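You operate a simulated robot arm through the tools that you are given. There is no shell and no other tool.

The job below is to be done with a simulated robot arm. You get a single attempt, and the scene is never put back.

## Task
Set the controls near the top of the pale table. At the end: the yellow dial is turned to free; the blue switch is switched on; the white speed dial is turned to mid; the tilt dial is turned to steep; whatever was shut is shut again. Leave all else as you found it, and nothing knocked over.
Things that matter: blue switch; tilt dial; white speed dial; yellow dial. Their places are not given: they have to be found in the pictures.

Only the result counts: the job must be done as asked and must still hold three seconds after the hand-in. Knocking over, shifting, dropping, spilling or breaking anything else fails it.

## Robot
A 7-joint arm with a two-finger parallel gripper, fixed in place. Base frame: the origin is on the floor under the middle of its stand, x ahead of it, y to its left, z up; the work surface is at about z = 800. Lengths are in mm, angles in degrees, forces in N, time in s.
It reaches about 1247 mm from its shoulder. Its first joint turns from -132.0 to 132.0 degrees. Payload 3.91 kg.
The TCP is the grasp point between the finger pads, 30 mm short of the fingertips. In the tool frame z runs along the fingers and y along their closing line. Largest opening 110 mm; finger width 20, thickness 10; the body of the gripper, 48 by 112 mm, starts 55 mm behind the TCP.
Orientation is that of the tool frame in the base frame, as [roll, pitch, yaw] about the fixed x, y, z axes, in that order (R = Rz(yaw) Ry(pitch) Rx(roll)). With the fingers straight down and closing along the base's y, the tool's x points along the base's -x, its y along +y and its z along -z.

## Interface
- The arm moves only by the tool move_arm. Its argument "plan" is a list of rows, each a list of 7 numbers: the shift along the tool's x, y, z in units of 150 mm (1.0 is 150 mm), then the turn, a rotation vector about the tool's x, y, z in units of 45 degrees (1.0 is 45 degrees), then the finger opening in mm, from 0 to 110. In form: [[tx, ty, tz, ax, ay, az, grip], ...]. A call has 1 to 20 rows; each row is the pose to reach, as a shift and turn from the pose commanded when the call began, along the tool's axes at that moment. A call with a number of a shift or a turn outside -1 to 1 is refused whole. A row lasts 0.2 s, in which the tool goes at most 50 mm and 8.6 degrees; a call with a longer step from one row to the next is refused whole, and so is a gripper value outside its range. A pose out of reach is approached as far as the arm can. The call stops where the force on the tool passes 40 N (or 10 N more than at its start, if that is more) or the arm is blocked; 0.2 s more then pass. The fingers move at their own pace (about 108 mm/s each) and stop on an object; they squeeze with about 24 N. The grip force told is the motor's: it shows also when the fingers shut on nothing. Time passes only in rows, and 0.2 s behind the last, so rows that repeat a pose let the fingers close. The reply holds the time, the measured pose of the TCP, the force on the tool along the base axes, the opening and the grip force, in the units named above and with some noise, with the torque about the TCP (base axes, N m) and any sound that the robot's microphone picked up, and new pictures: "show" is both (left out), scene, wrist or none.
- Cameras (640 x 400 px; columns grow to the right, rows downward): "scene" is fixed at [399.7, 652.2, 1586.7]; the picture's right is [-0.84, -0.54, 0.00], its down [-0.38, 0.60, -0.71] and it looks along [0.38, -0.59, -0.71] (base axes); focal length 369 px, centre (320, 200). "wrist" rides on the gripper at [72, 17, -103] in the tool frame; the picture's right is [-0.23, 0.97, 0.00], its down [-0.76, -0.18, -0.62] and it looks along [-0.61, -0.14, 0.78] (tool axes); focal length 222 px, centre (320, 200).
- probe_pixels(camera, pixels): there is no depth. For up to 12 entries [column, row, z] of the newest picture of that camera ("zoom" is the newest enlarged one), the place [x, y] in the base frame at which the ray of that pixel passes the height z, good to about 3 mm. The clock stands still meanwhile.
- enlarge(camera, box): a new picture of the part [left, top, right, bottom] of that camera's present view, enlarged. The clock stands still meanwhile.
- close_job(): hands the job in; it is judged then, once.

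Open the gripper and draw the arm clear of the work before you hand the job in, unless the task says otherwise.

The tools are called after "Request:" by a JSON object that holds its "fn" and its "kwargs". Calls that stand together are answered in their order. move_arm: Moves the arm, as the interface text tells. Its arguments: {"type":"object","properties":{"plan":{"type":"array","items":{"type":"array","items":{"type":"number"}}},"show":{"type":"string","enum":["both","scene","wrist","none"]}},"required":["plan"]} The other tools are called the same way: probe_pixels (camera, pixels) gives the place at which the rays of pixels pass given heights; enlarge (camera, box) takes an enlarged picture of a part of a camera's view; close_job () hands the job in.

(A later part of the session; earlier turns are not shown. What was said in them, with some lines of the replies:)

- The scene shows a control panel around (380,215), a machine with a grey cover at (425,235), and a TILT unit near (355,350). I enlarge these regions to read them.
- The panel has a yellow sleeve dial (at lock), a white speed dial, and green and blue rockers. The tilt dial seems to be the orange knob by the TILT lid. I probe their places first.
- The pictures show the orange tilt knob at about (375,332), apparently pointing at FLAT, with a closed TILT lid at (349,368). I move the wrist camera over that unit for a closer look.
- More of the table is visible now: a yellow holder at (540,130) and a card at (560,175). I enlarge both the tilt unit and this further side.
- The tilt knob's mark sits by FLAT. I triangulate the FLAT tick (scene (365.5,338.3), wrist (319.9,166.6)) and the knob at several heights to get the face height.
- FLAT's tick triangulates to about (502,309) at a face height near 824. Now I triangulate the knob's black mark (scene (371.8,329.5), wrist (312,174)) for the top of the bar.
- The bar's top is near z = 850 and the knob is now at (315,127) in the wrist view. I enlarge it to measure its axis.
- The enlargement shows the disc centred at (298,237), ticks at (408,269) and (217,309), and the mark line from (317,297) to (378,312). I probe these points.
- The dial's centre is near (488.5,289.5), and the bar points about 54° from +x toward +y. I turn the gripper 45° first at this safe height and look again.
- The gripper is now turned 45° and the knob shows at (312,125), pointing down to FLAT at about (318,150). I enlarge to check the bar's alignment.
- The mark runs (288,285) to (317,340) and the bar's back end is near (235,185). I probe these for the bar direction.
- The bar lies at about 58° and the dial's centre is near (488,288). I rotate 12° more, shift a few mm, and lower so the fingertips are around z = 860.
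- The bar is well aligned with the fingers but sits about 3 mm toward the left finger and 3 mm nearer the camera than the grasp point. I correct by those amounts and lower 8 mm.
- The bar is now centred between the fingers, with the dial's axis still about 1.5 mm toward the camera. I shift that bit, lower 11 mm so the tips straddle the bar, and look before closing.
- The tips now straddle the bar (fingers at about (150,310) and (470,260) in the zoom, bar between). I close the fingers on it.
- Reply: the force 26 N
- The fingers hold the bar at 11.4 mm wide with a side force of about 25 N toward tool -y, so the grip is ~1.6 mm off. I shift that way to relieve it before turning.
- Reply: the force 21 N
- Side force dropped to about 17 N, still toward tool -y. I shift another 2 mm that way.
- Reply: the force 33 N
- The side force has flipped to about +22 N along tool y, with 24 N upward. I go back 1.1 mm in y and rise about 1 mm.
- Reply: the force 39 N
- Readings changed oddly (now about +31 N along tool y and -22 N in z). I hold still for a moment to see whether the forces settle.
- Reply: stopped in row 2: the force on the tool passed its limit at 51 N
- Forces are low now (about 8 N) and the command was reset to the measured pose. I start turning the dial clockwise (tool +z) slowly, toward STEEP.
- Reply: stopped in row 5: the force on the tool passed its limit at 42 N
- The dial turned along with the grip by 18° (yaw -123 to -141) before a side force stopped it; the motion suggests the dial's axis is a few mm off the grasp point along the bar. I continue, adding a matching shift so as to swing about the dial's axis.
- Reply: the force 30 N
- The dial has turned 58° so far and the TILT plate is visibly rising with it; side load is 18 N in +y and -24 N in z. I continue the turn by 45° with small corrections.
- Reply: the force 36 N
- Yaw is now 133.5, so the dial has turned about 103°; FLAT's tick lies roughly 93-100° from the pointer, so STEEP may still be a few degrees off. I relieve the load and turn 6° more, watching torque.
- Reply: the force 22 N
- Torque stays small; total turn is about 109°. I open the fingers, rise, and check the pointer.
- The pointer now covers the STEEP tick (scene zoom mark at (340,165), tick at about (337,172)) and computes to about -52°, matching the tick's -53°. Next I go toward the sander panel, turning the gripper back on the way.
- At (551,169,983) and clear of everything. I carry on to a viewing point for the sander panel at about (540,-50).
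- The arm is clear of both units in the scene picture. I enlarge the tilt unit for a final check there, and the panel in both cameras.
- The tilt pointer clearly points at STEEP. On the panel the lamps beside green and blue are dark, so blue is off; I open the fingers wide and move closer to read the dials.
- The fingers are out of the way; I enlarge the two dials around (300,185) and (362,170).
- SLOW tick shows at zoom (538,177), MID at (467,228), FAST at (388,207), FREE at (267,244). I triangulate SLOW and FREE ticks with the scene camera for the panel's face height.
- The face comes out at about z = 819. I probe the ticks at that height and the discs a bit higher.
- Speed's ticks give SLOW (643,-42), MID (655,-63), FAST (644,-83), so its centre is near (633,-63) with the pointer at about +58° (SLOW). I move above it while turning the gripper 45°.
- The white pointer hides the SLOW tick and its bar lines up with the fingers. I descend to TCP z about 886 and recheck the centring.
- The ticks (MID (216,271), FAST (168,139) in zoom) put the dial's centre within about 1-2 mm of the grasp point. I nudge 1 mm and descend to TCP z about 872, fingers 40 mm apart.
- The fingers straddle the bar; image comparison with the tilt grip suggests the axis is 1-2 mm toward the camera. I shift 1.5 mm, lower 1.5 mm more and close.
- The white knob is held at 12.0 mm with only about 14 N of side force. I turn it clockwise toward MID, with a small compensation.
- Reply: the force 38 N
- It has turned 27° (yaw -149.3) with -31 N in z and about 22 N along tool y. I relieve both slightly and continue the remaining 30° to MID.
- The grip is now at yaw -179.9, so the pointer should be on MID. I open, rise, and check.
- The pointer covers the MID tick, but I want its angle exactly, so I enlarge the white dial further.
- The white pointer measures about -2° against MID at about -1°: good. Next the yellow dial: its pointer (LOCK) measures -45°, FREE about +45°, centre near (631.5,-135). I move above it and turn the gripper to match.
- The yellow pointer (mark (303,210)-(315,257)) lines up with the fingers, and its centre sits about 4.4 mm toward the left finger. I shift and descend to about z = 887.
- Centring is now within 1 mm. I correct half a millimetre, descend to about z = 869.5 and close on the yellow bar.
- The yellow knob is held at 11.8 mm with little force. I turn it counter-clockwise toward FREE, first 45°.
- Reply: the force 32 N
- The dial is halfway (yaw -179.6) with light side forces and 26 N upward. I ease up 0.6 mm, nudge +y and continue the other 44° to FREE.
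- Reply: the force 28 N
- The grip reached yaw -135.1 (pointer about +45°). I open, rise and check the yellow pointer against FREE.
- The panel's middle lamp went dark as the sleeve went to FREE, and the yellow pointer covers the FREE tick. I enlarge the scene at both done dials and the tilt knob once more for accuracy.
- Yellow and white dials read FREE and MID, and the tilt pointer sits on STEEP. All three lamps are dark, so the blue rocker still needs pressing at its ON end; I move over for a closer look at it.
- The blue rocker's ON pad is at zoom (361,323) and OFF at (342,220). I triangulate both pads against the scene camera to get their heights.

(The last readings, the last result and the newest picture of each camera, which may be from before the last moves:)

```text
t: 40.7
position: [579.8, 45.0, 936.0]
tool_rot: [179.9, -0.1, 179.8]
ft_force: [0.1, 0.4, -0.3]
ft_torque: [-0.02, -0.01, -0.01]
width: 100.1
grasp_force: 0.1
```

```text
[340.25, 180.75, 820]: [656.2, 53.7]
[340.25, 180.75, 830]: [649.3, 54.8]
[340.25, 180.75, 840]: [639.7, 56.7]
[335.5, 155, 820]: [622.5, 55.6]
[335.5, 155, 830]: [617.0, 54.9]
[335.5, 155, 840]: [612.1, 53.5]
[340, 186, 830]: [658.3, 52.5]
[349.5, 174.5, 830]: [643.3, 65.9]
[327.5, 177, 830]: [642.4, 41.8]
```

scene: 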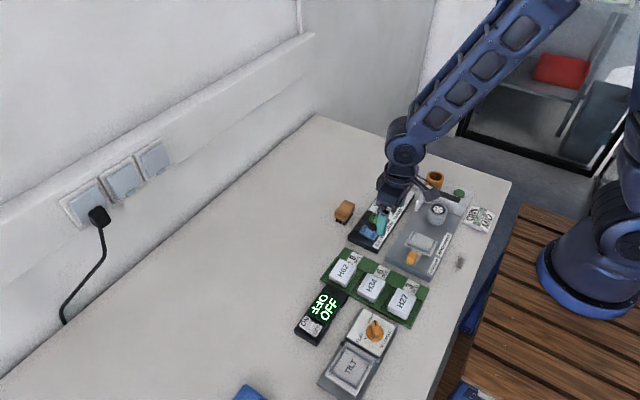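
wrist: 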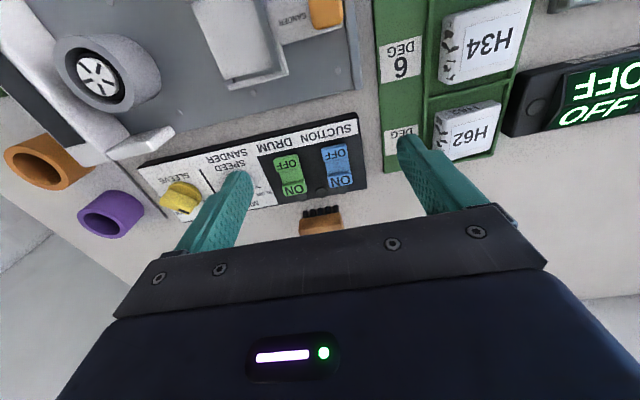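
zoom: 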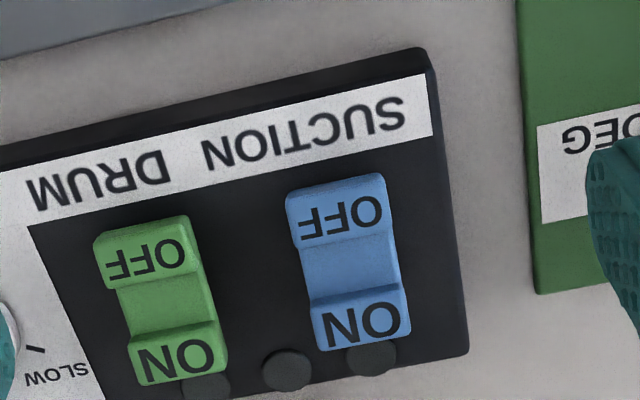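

ON triangulates to about (641,56) at z ≈ 839 and OFF to (613,54) at z ≈ 834, so the rocker is in the off position. I close the fingers and move above the ON pad, tips at about z = 860.

Request:
{"fn": "move_arm", "kwargs": {"plan": [[0, 0, 0, 0, 0, 0, 40], [0, 0, 0, 0, 0, 0, 0], [-0.15, 0.025, 0.05, 0, 0, 0, 0], [-0.3, 0.05, 0.15, 0, 0, 0, 0], [-0.44, 0.07, 0.3, 0, 0, 0, 0], [-0.44, 0.07, 0.3, 0, 0, 0, 0]], "show": "both"}}

Request:
{"fn": "enlarge", "kwargs": {"camera": "wrist", "box": [256, 100, 384, 180]}}

Request:
{"fn": "enlarge", "kwargs": {"camera": "scene", "box": [340, 190, 400, 250]}}

```text
t: 42.1
position: [644.7, 57.2, 890.4]
tool_rot: [179.9, -0.1, 179.8]
ft_force: [-0.2, 0.3, 0.6]
ft_torque: [0.01, -0.01, 0.0]
width: 0.0
grasp_force: 24.1
```

scene: 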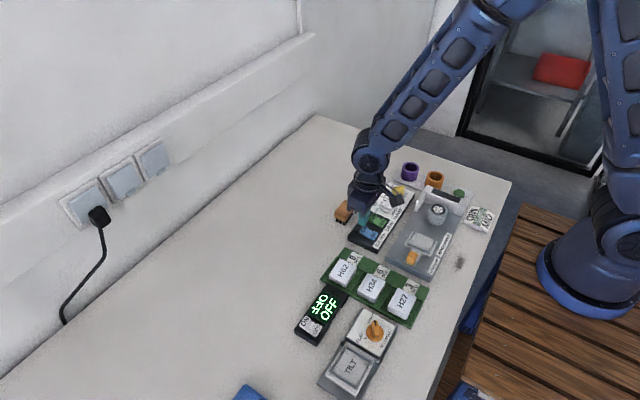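
wrist: 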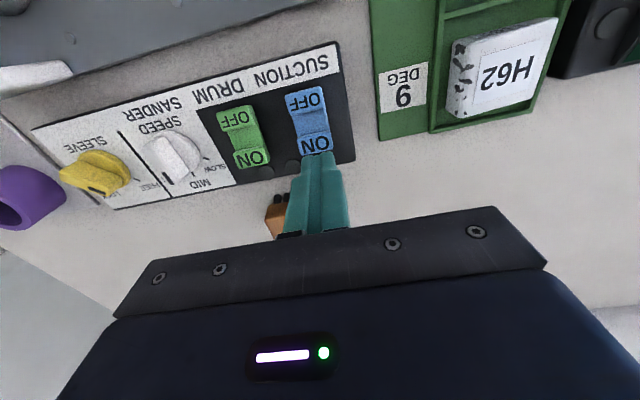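

```text
5.00 times, centred on (320, 140) of wrist
```

zoom: 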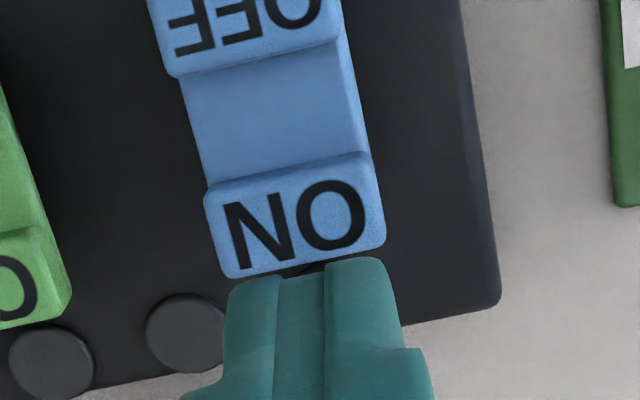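

```text
6.67 times, centred on (370, 220) of scene
```

zoom: 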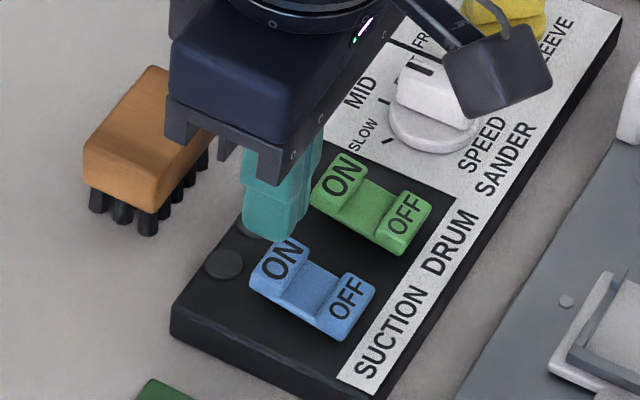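

The ON pad spans roughly x 635-648 and the tips sit just outboard of its middle, 2 mm off sideways. I shift 2 mm and press down in small steps to tips z about 833.

Request:
{"fn": "move_arm", "kwargs": {"plan": [[0, -0.013, 0.06, 0, 0, 0, 0], [0, -0.013, 0.115, 0, 0, 0, 0], [0, -0.013, 0.13, 0, 0, 0, 0], [0, -0.013, 0.145, 0, 0, 0, 0], [0, -0.013, 0.16, 0, 0, 0, 0], [0, -0.013, 0.172, 0, 0, 0, 0], [0, -0.013, 0.184, 0, 0, 0, 0]], "show": "both"}}

Request:
{"fn": "enlarge", "kwargs": {"camera": "scene", "box": [340, 190, 400, 250]}}

Request:
{"fn": "enlarge", "kwargs": {"camera": "wrist", "box": [256, 100, 384, 180]}}

```text
t: 43.7
position: [645.2, 55.4, 866.6]
tool_rot: [179.9, -0.1, 179.8]
ft_force: [-3.8, 0.2, 22.1]
ft_torque: [-0.04, 0.29, -0.1]
width: 0.1
grasp_force: 24.5
```

scene: 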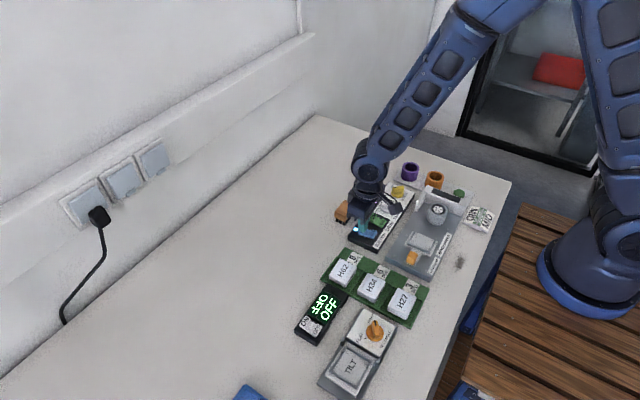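
wrist: 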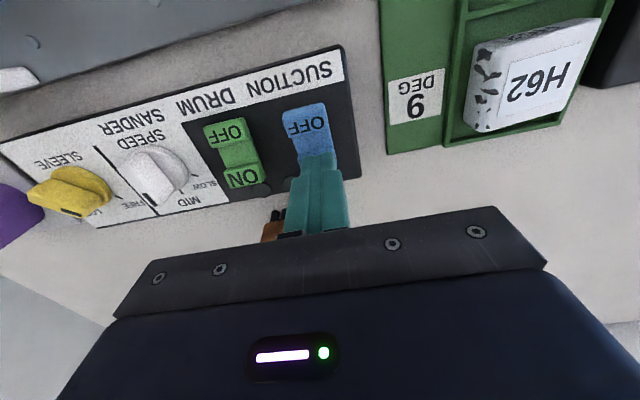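

```text
6.67 times, centred on (370, 220) of scene
```

zoom: 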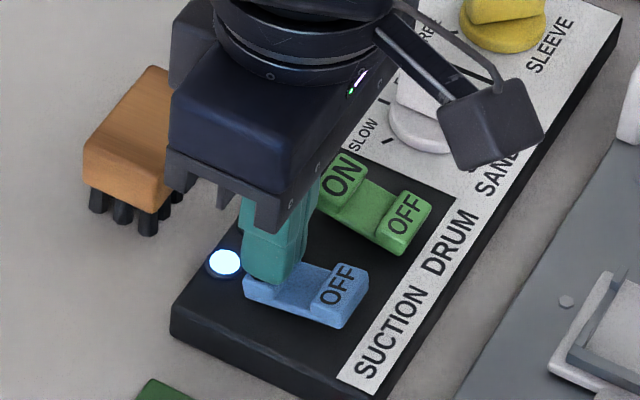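

```text
5.00 times, centred on (320, 140) of wrist
```

zoom: 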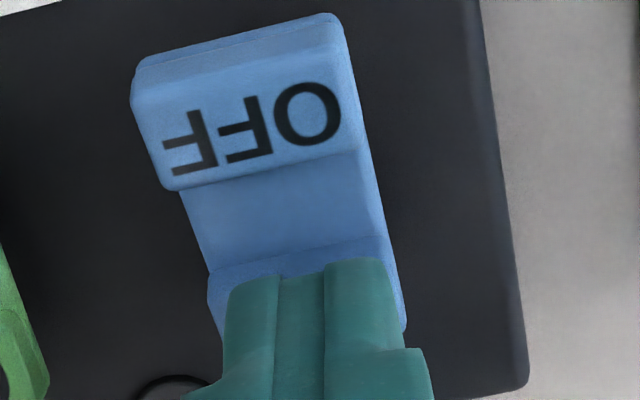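

The third lamp lit up blue-white at zoom (224,262), so the switch has gone on, with 22 N on the tool. I lift straight up and check that it stays on.

Request:
{"fn": "move_arm", "kwargs": {"plan": [[0, 0, -0.05, 0, 0, 0, 0], [0, 0, -0.25, 0, 0, 0, 0], [0, 0, -0.5, 0, 0, 0, 0], [0.2, 0, -0.7, 0, 0, 0, 0], [0.5, 0, -0.8, 0, 0, 0, 30], [0.8, 0, -0.8, 0, 0, 0, 60]], "show": "both"}}

Request:
{"fn": "enlarge", "kwargs": {"camera": "scene", "box": [340, 175, 430, 260]}}

Request:
{"fn": "enlarge", "kwargs": {"camera": "wrist", "box": [180, 100, 400, 210]}}

```text
t: 45.1
position: [527.0, 55.8, 985.5]
tool_rot: [179.9, -0.1, 179.8]
ft_force: [0.1, -0.4, -0.2]
ft_torque: [0.01, 0.04, 0.03]
width: 59.7
grasp_force: 0.0
```

scene: 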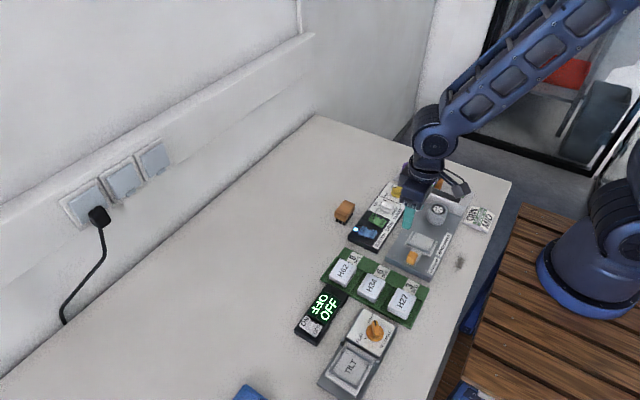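
wrist: 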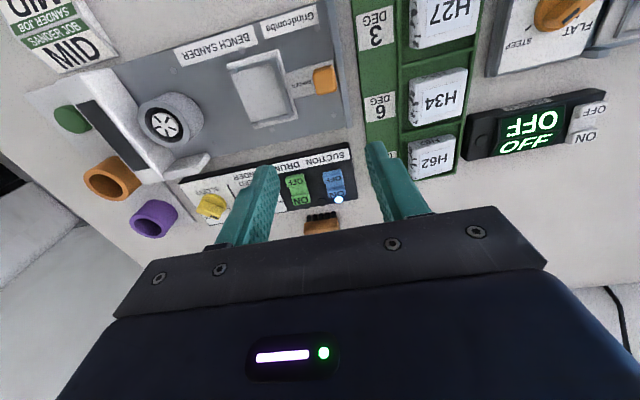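

```text
4.71 times, centred on (385, 218) of scene
```

zoom: 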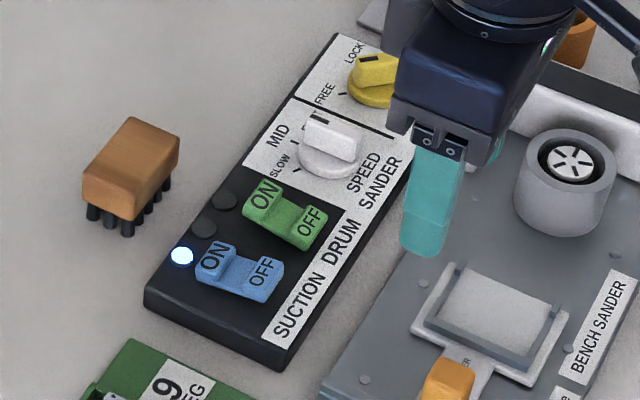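

```text
2.91 times, centred on (290, 155) of wrist
```

zoom: 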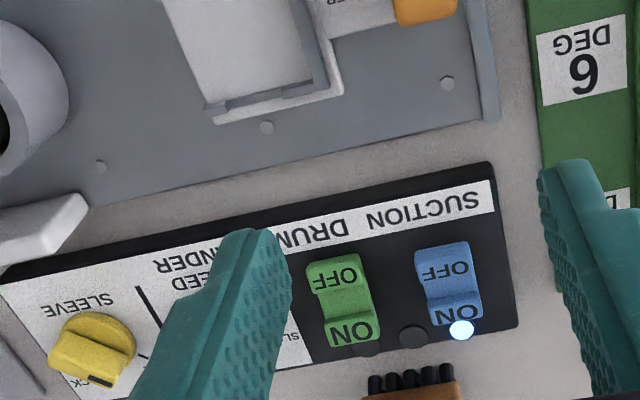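

The blue lamp stays lit and the ON pad is now down. I move back over to check the tilt dial closely from above, since it was judged only at a slant.

Request:
{"fn": "move_arm", "kwargs": {"plan": [[0.09, 0.25, 0, 0, 0, 0, 100], [0.18, 0.5, 0, 0, 0, 0, 100], [0.27, 0.75, 0, 0, 0, 0, 100]], "show": "none"}}

Request:
{"fn": "move_arm", "kwargs": {"plan": [[0.09, 0.25, 0.1, 0, 0, 0, 100], [0.18, 0.5, 0.2, 0, 0, 0, 100], [0.27, 0.75, 0.3, 0, 0, 0, 100]], "show": "both"}}

Request:
{"fn": "enlarge", "kwargs": {"camera": "wrist", "box": [240, 100, 440, 210]}}

Request:
{"fn": "enlarge", "kwargs": {"camera": "scene", "box": [340, 170, 510, 280]}}

```text
t: 45.9
position: [488.0, 167.9, 984.8]
tool_rot: [-180.0, 0.0, 179.8]
ft_force: [0.3, -0.2, 0.7]
ft_torque: [0.03, -0.01, 0.01]
width: 100.1
grasp_force: 0.0
```

```text
t: 46.7
position: [445.8, 279.2, 940.3]
tool_rot: [-179.9, -0.1, 179.9]
ft_force: [-0.3, 0.0, -0.2]
ft_torque: [0.05, -0.01, 0.02]
width: 99.7
grasp_force: 0.0
```

scene: 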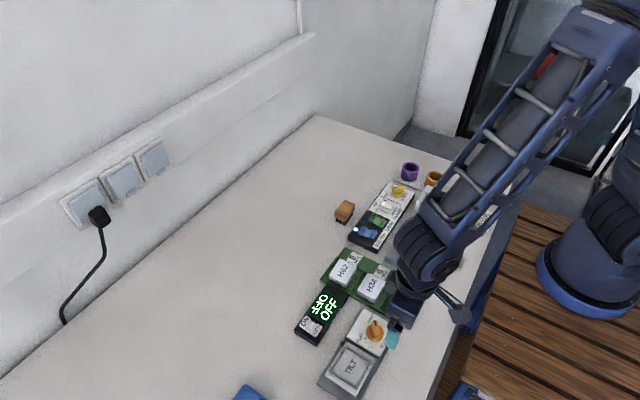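
wrist: 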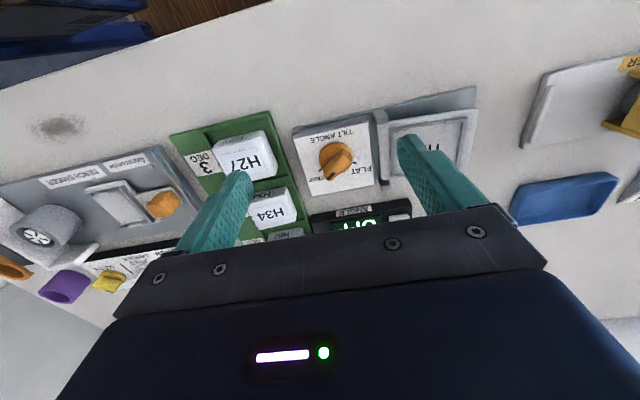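

```text
3.20 times, centred on (340, 155) of wrist
```

zoom: 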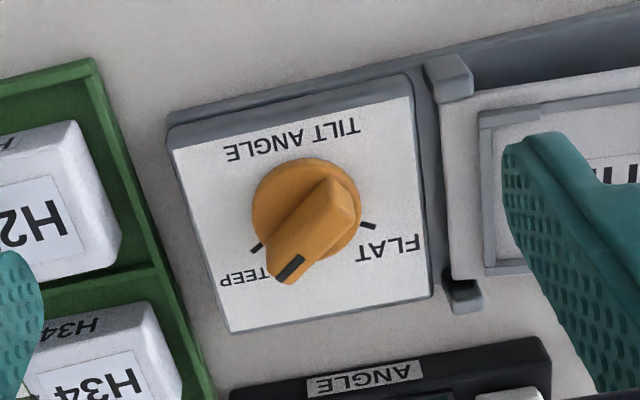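

```text
3.64 times, centred on (425, 225) of scene
```

zoom: 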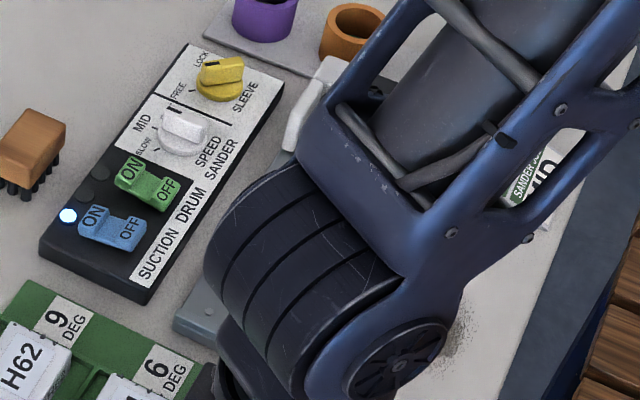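

Now the STEEP tick is visible beside the pointer at zoom (257,247). I enlarge further to compare directions.

Request:
{"fn": "enlarge", "kwargs": {"camera": "wrist", "box": [300, 130, 372, 190]}}

```text
6.67 times, centred on (336, 160) of wrist
```

zoom: 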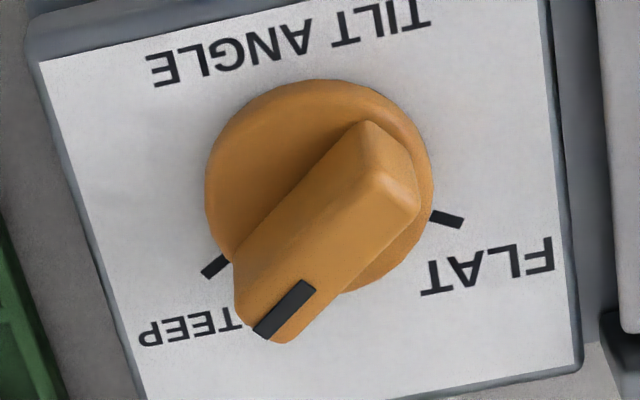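

From here the STEEP tick measures about -58° to -60° while the pointer is at about -52.5°, so the tilt dial is some 6° short. I go back over it to regrip and turn it that bit further.

Request:
{"fn": "move_arm", "kwargs": {"plan": [[-0.052, 0.008, 0, 0, 0, 0.1667, 60], [-0.104, 0.017, 0, 0, 0, 0.3333, 44], [-0.157, 0.026, 0, 0, 0, 0.5, 44], [-0.209, 0.034, 0, 0, 0, 0.6667, 44], [-0.261, 0.043, 0, 0, 0, 0.8333, 44], [-0.313, 0.051, 0, 0, 0, 1.0, 44]], "show": "none"}}

Request:
{"fn": "move_arm", "kwargs": {"plan": [[0, 0, 0.1, 0, 0, 0.082, 44], [0, 0, 0.22, 0, 0, 0.164, 44], [0, 0, 0.35, 0, 0, 0.164, 44], [0, 0, 0.35, 0, 0, 0.164, 44]], "show": "both"}}

Request:
{"fn": "enlarge", "kwargs": {"camera": "wrist", "box": [256, 100, 384, 180]}}

```text
t: 48.1
position: [492.2, 287.9, 940.2]
tool_rot: [180.0, -0.1, 134.8]
ft_force: [-0.2, -0.5, 0.2]
ft_torque: [0.02, 0.0, 0.03]
width: 43.8
grasp_force: 0.1
```

```text
t: 49.1
position: [494.0, 287.7, 889.3]
tool_rot: [-180.0, -0.1, 127.4]
ft_force: [0.0, 0.6, 0.3]
ft_torque: [0.04, 0.0, 0.01]
width: 44.1
grasp_force: 0.0
```

scene: 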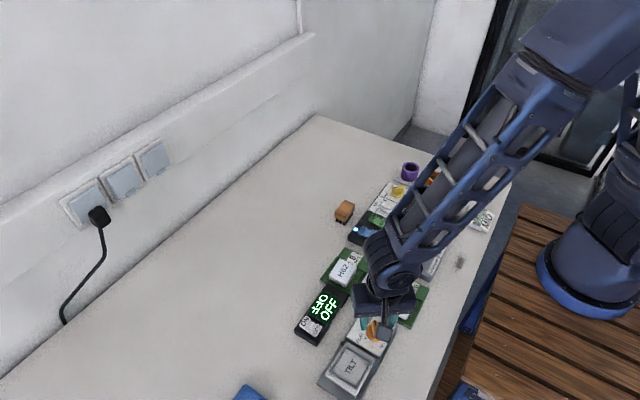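
wrist: 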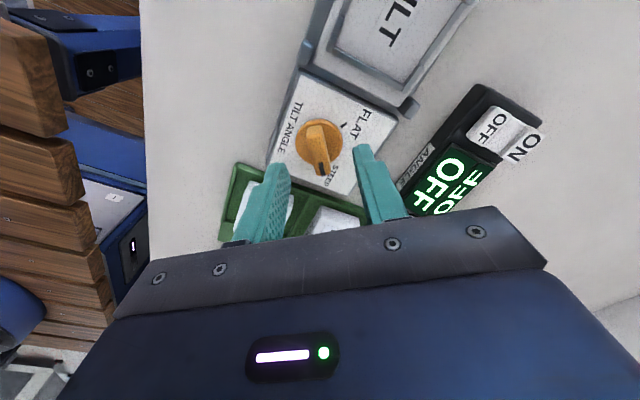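

```text
5.00 times, centred on (320, 140) of wrist
```

zoom: 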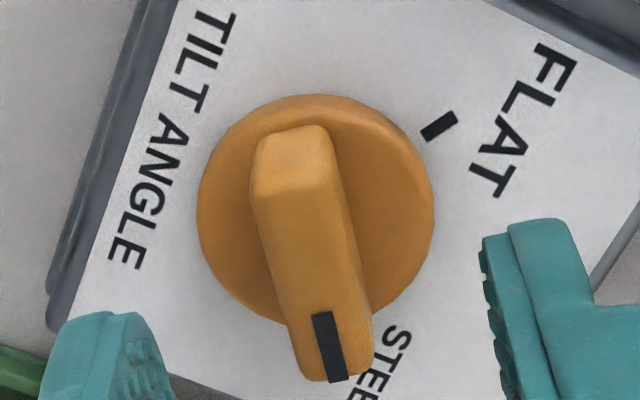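

The regrip pose is aligned, with the knob about 1 mm off. I nudge, descend 18 mm and close on the bar.

Request:
{"fn": "move_arm", "kwargs": {"plan": [[-0.006, -0.007, 0.04, 0, 0, 0, 40], [-0.006, -0.007, 0.08, 0, 0, 0, 40], [-0.006, -0.007, 0.12, 0, 0, 0, 40], [-0.006, -0.007, 0.12, 0, 0, 0, 40], [-0.006, -0.007, 0.12, 0, 0, 0, 20], [-0.006, -0.007, 0.12, 0, 0, 0, 8], [-0.006, -0.007, 0.12, 0, 0, 0, 8]], "show": "wrist"}}

```text
t: 50.7
position: [491.3, 287.2, 869.8]
tool_rot: [-179.9, -0.1, 127.4]
ft_force: [0.9, -0.5, -0.7]
ft_torque: [-0.03, -0.09, 0.01]
width: 11.7
grasp_force: 44.9
```

wrist: 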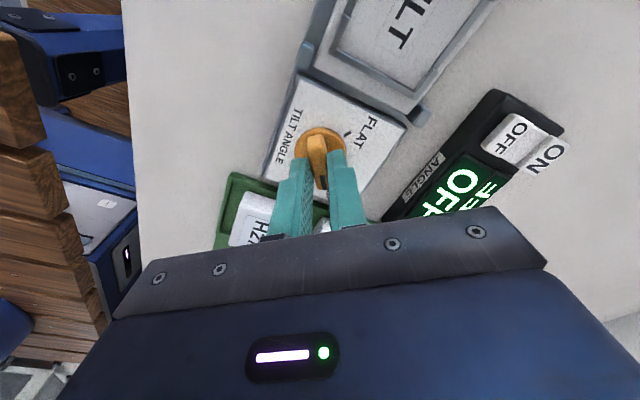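

The knob is held with almost no force. I turn it 6.5° further clockwise toward STEEP, watching torque.

Request:
{"fn": "move_arm", "kwargs": {"plan": [[0, 0, 0, 0, 0, 0.05, 8], [0, 0, 0, 0, 0, 0.1, 8], [0, 0, 0, 0, 0, 0.145, 8], [0, 0, 0, 0, 0, 0.145, 8]], "show": "none"}}

```text
t: 51.7
position: [491.2, 288.1, 868.4]
tool_rot: [180.0, -0.1, 120.9]
ft_force: [6.7, -1.5, -13.8]
ft_torque: [0.03, -0.2, 0.0]
width: 11.7
grasp_force: 45.3
```

Torque stayed near zero and yaw is 120.9 (pointer about -59°). I release, rise, and back off so the camera can compare pointer and tick again.

Request:
{"fn": "move_arm", "kwargs": {"plan": [[0, 0, 0, 0, 0, 0, 40], [0, 0, 0, 0, 0, 0, 40], [0, 0, -0.2, 0, 0, 0, 40], [0, 0, -0.45, 0, 0, 0, 60], [0, 0, -0.5, 0, 0, -0.15, 100], [0, 0, -0.5, 0, 0, -0.3, 100], [0, 0, -0.5, 0, 0, -0.45, 100], [0, 0, -0.5, 0, 0, -0.6, 100], [0, 0, -0.5, 0, 0, -0.75, 100], [0, 0, -0.5, 0, 0, -0.9, 100], [0, 0, -0.5, 0, 0, -1.0, 100]], "show": "none"}}

Request:
{"fn": "move_arm", "kwargs": {"plan": [[0.1, 0, 0, 0, 0, -0.15, 100], [0.2, 0, 0, 0, 0, -0.3, 100], [0.3, 0, 0, 0, 0, -0.31, 100]], "show": "both"}}

Request:
{"fn": "enlarge", "kwargs": {"camera": "wrist", "box": [300, 110, 380, 180]}}

```text
t: 54.1
position: [491.8, 286.9, 942.9]
tool_rot: [180.0, -0.1, 166.0]
ft_force: [0.2, 0.6, 0.3]
ft_torque: [0.0, 0.01, 0.0]
width: 100.1
grasp_force: 0.1
```

```text
t: 54.9
position: [448.4, 298.3, 944.8]
tool_rot: [179.9, -0.2, 179.9]
ft_force: [0.4, 0.1, -0.1]
ft_torque: [-0.02, 0.0, 0.01]
width: 99.8
grasp_force: 0.1
```

scene: 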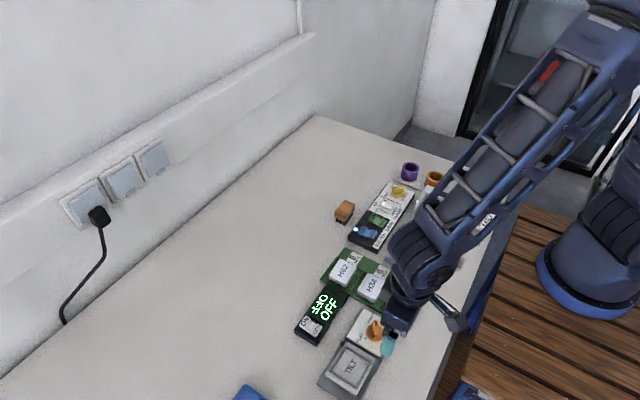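
wrist: 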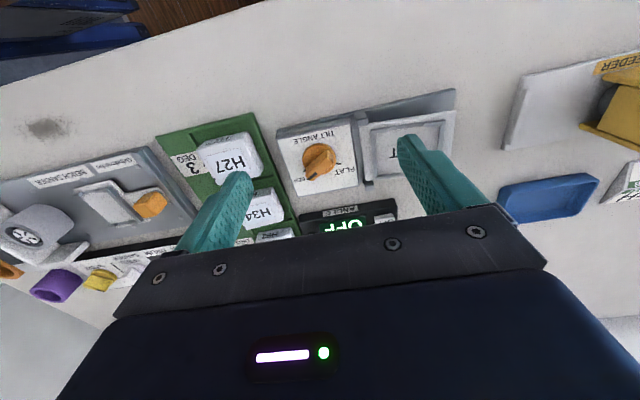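

```text
5.71 times, centred on (340, 145) of wrist
```

zoom: 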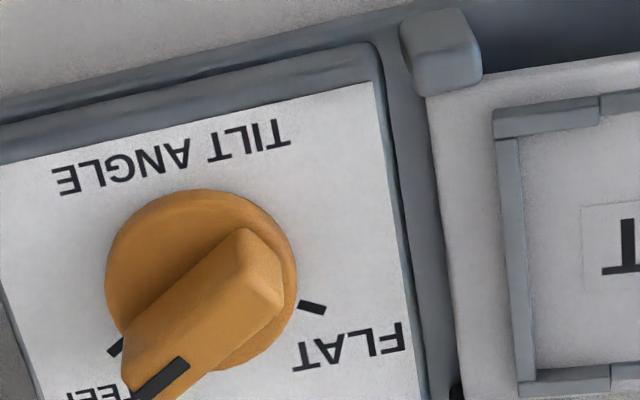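

The pointer now lies nearly parallel to the STEEP tick's radius. I enlarge the spot fully, and also the sander panel in the scene picture, for the final check.

Request:
{"fn": "enlarge", "kwargs": {"camera": "wrist", "box": [282, 130, 354, 190]}}

Request:
{"fn": "enlarge", "kwargs": {"camera": "scene", "box": [340, 175, 430, 260]}}

```text
6.67 times, centred on (318, 160) of wrist
```

zoom: 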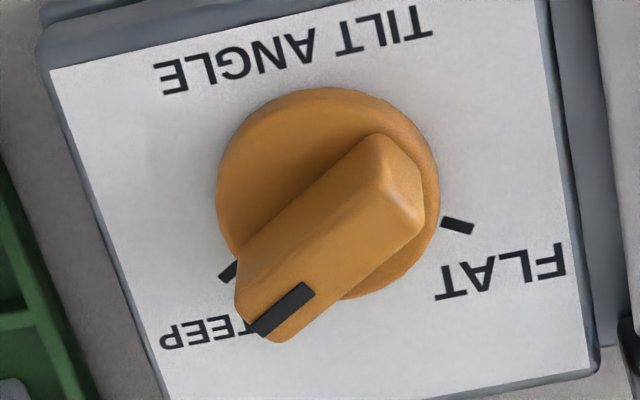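

```text
4.71 times, centred on (385, 218) of scene
```

zoom: 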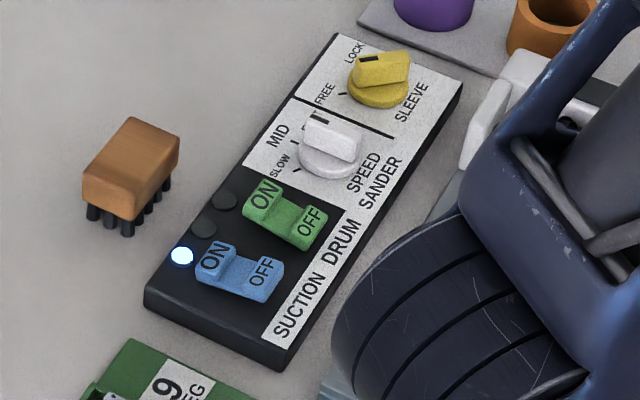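

The pointer now computes to about -60°, matching the STEEP tick; the panel shows FREE, MID and the blue lamp lit. I raise the open gripper well clear and take a last full look.

Request:
{"fn": "move_arm", "kwargs": {"plan": [[0, 0, -0.3, 0, 0, 0, 110], [0, 0, -0.6, 0, 0, 0, 110], [0, 0, -0.9, 0, 0, 0, 110], [0, -0.1, -1.0, 0, 0, 0, 110]], "show": "none"}}

Request:
{"fn": "move_arm", "kwargs": {"plan": [[0.0, -0.25, -0.2, 0, 0, 0, 110], [0.0, -0.5, -0.4, 0, 0, 0, 110], [0.0, -0.75, -0.5, 0, 0, 0, 110], [0, -1.0, -0.5, 0, 0, 0, 110]], "show": "both"}}

Request:
{"fn": "enlarge", "kwargs": {"camera": "scene", "box": [290, 160, 510, 400]}}

Request:
{"fn": "enlarge", "kwargs": {"camera": "scene", "box": [340, 175, 430, 260]}}

```text
t: 55.9
position: [448.6, 282.1, 1095.7]
tool_rot: [179.9, -0.1, 179.9]
ft_force: [1.2, 0.6, -0.2]
ft_torque: [-0.02, 0.05, 0.0]
width: 110.1
grasp_force: 0.1
```

```text
t: 56.9
position: [446.3, 130.4, 1169.1]
tool_rot: [179.9, -0.1, 179.9]
ft_force: [0.4, 0.5, -0.4]
ft_torque: [-0.03, 0.01, -0.01]
width: 110.2
grasp_force: 0.1
```

scene: 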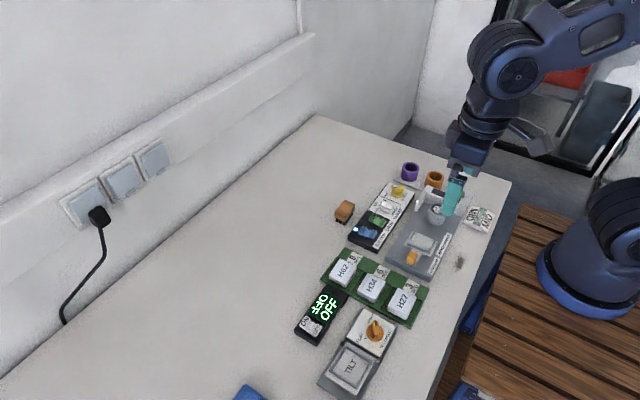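
wrist: 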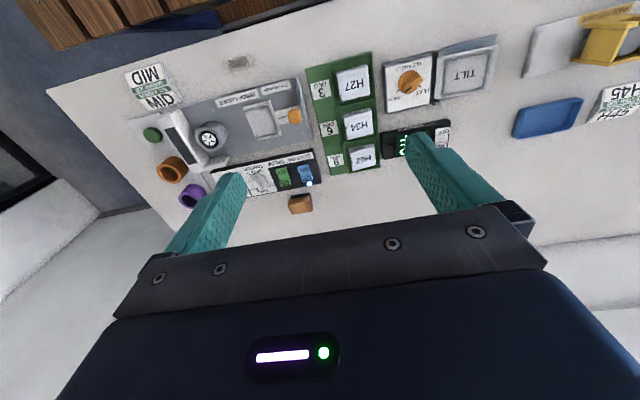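

```text
1.67 times, centred on (400, 280) of scene
```

zoom: 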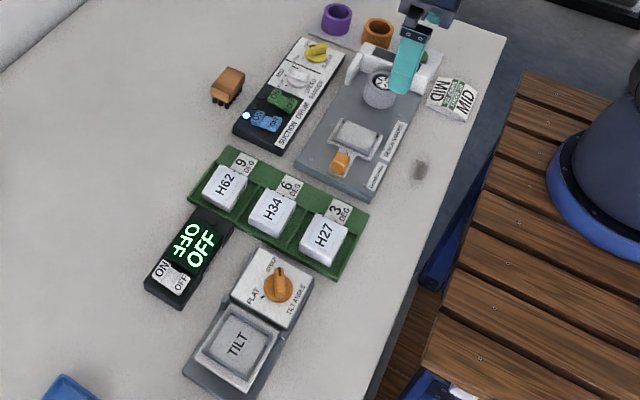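

```text
4.71 times, centred on (385, 218) of scene
```

zoom: 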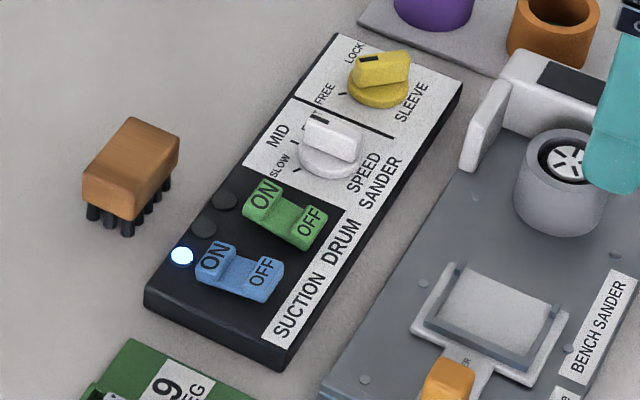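

The scene shows the yellow dial at FREE, white at MID, blue lamp lit (on), and the tilt pointer at STEEP. Everything else stands where it was, nothing was opened, and the arm is clear with open fingers. I hand the job in.

Request:
{"fn": "close_job", "kwargs": {}}

```text
The job is handed in.
```

I set all four controls and handed the job in. I don't have the judging result.

| Control | Asked | How it stood in the last pictures |
|---|---|---|
| Yellow dial (sleeve) | Free | Turned from lock to free. The pointer is within about 4° of the free mark, and the panel's middle lamp went out as it turned. |
| Blue switch | On | Pressed at its on end. Its lamp lit and stayed lit after I lifted away. |
| White speed dial | Mid | Turned from slow to mid. The pointer is about 1–2° off the mark. |
| Tilt dial | Steep | Turned from flat to steep. It stopped about 6° short the first time, so I gripped it again and turned it onto the mark. |

I opened nothing, so nothing needed shutting again. The plate marked TILT rose as I turned the tilt dial to steep, and it is still raised. I took this to be what the dial does and left it.

Nothing was knocked over, and I saw nothing else out of place. The gripper is open and the arm is clear of the table.
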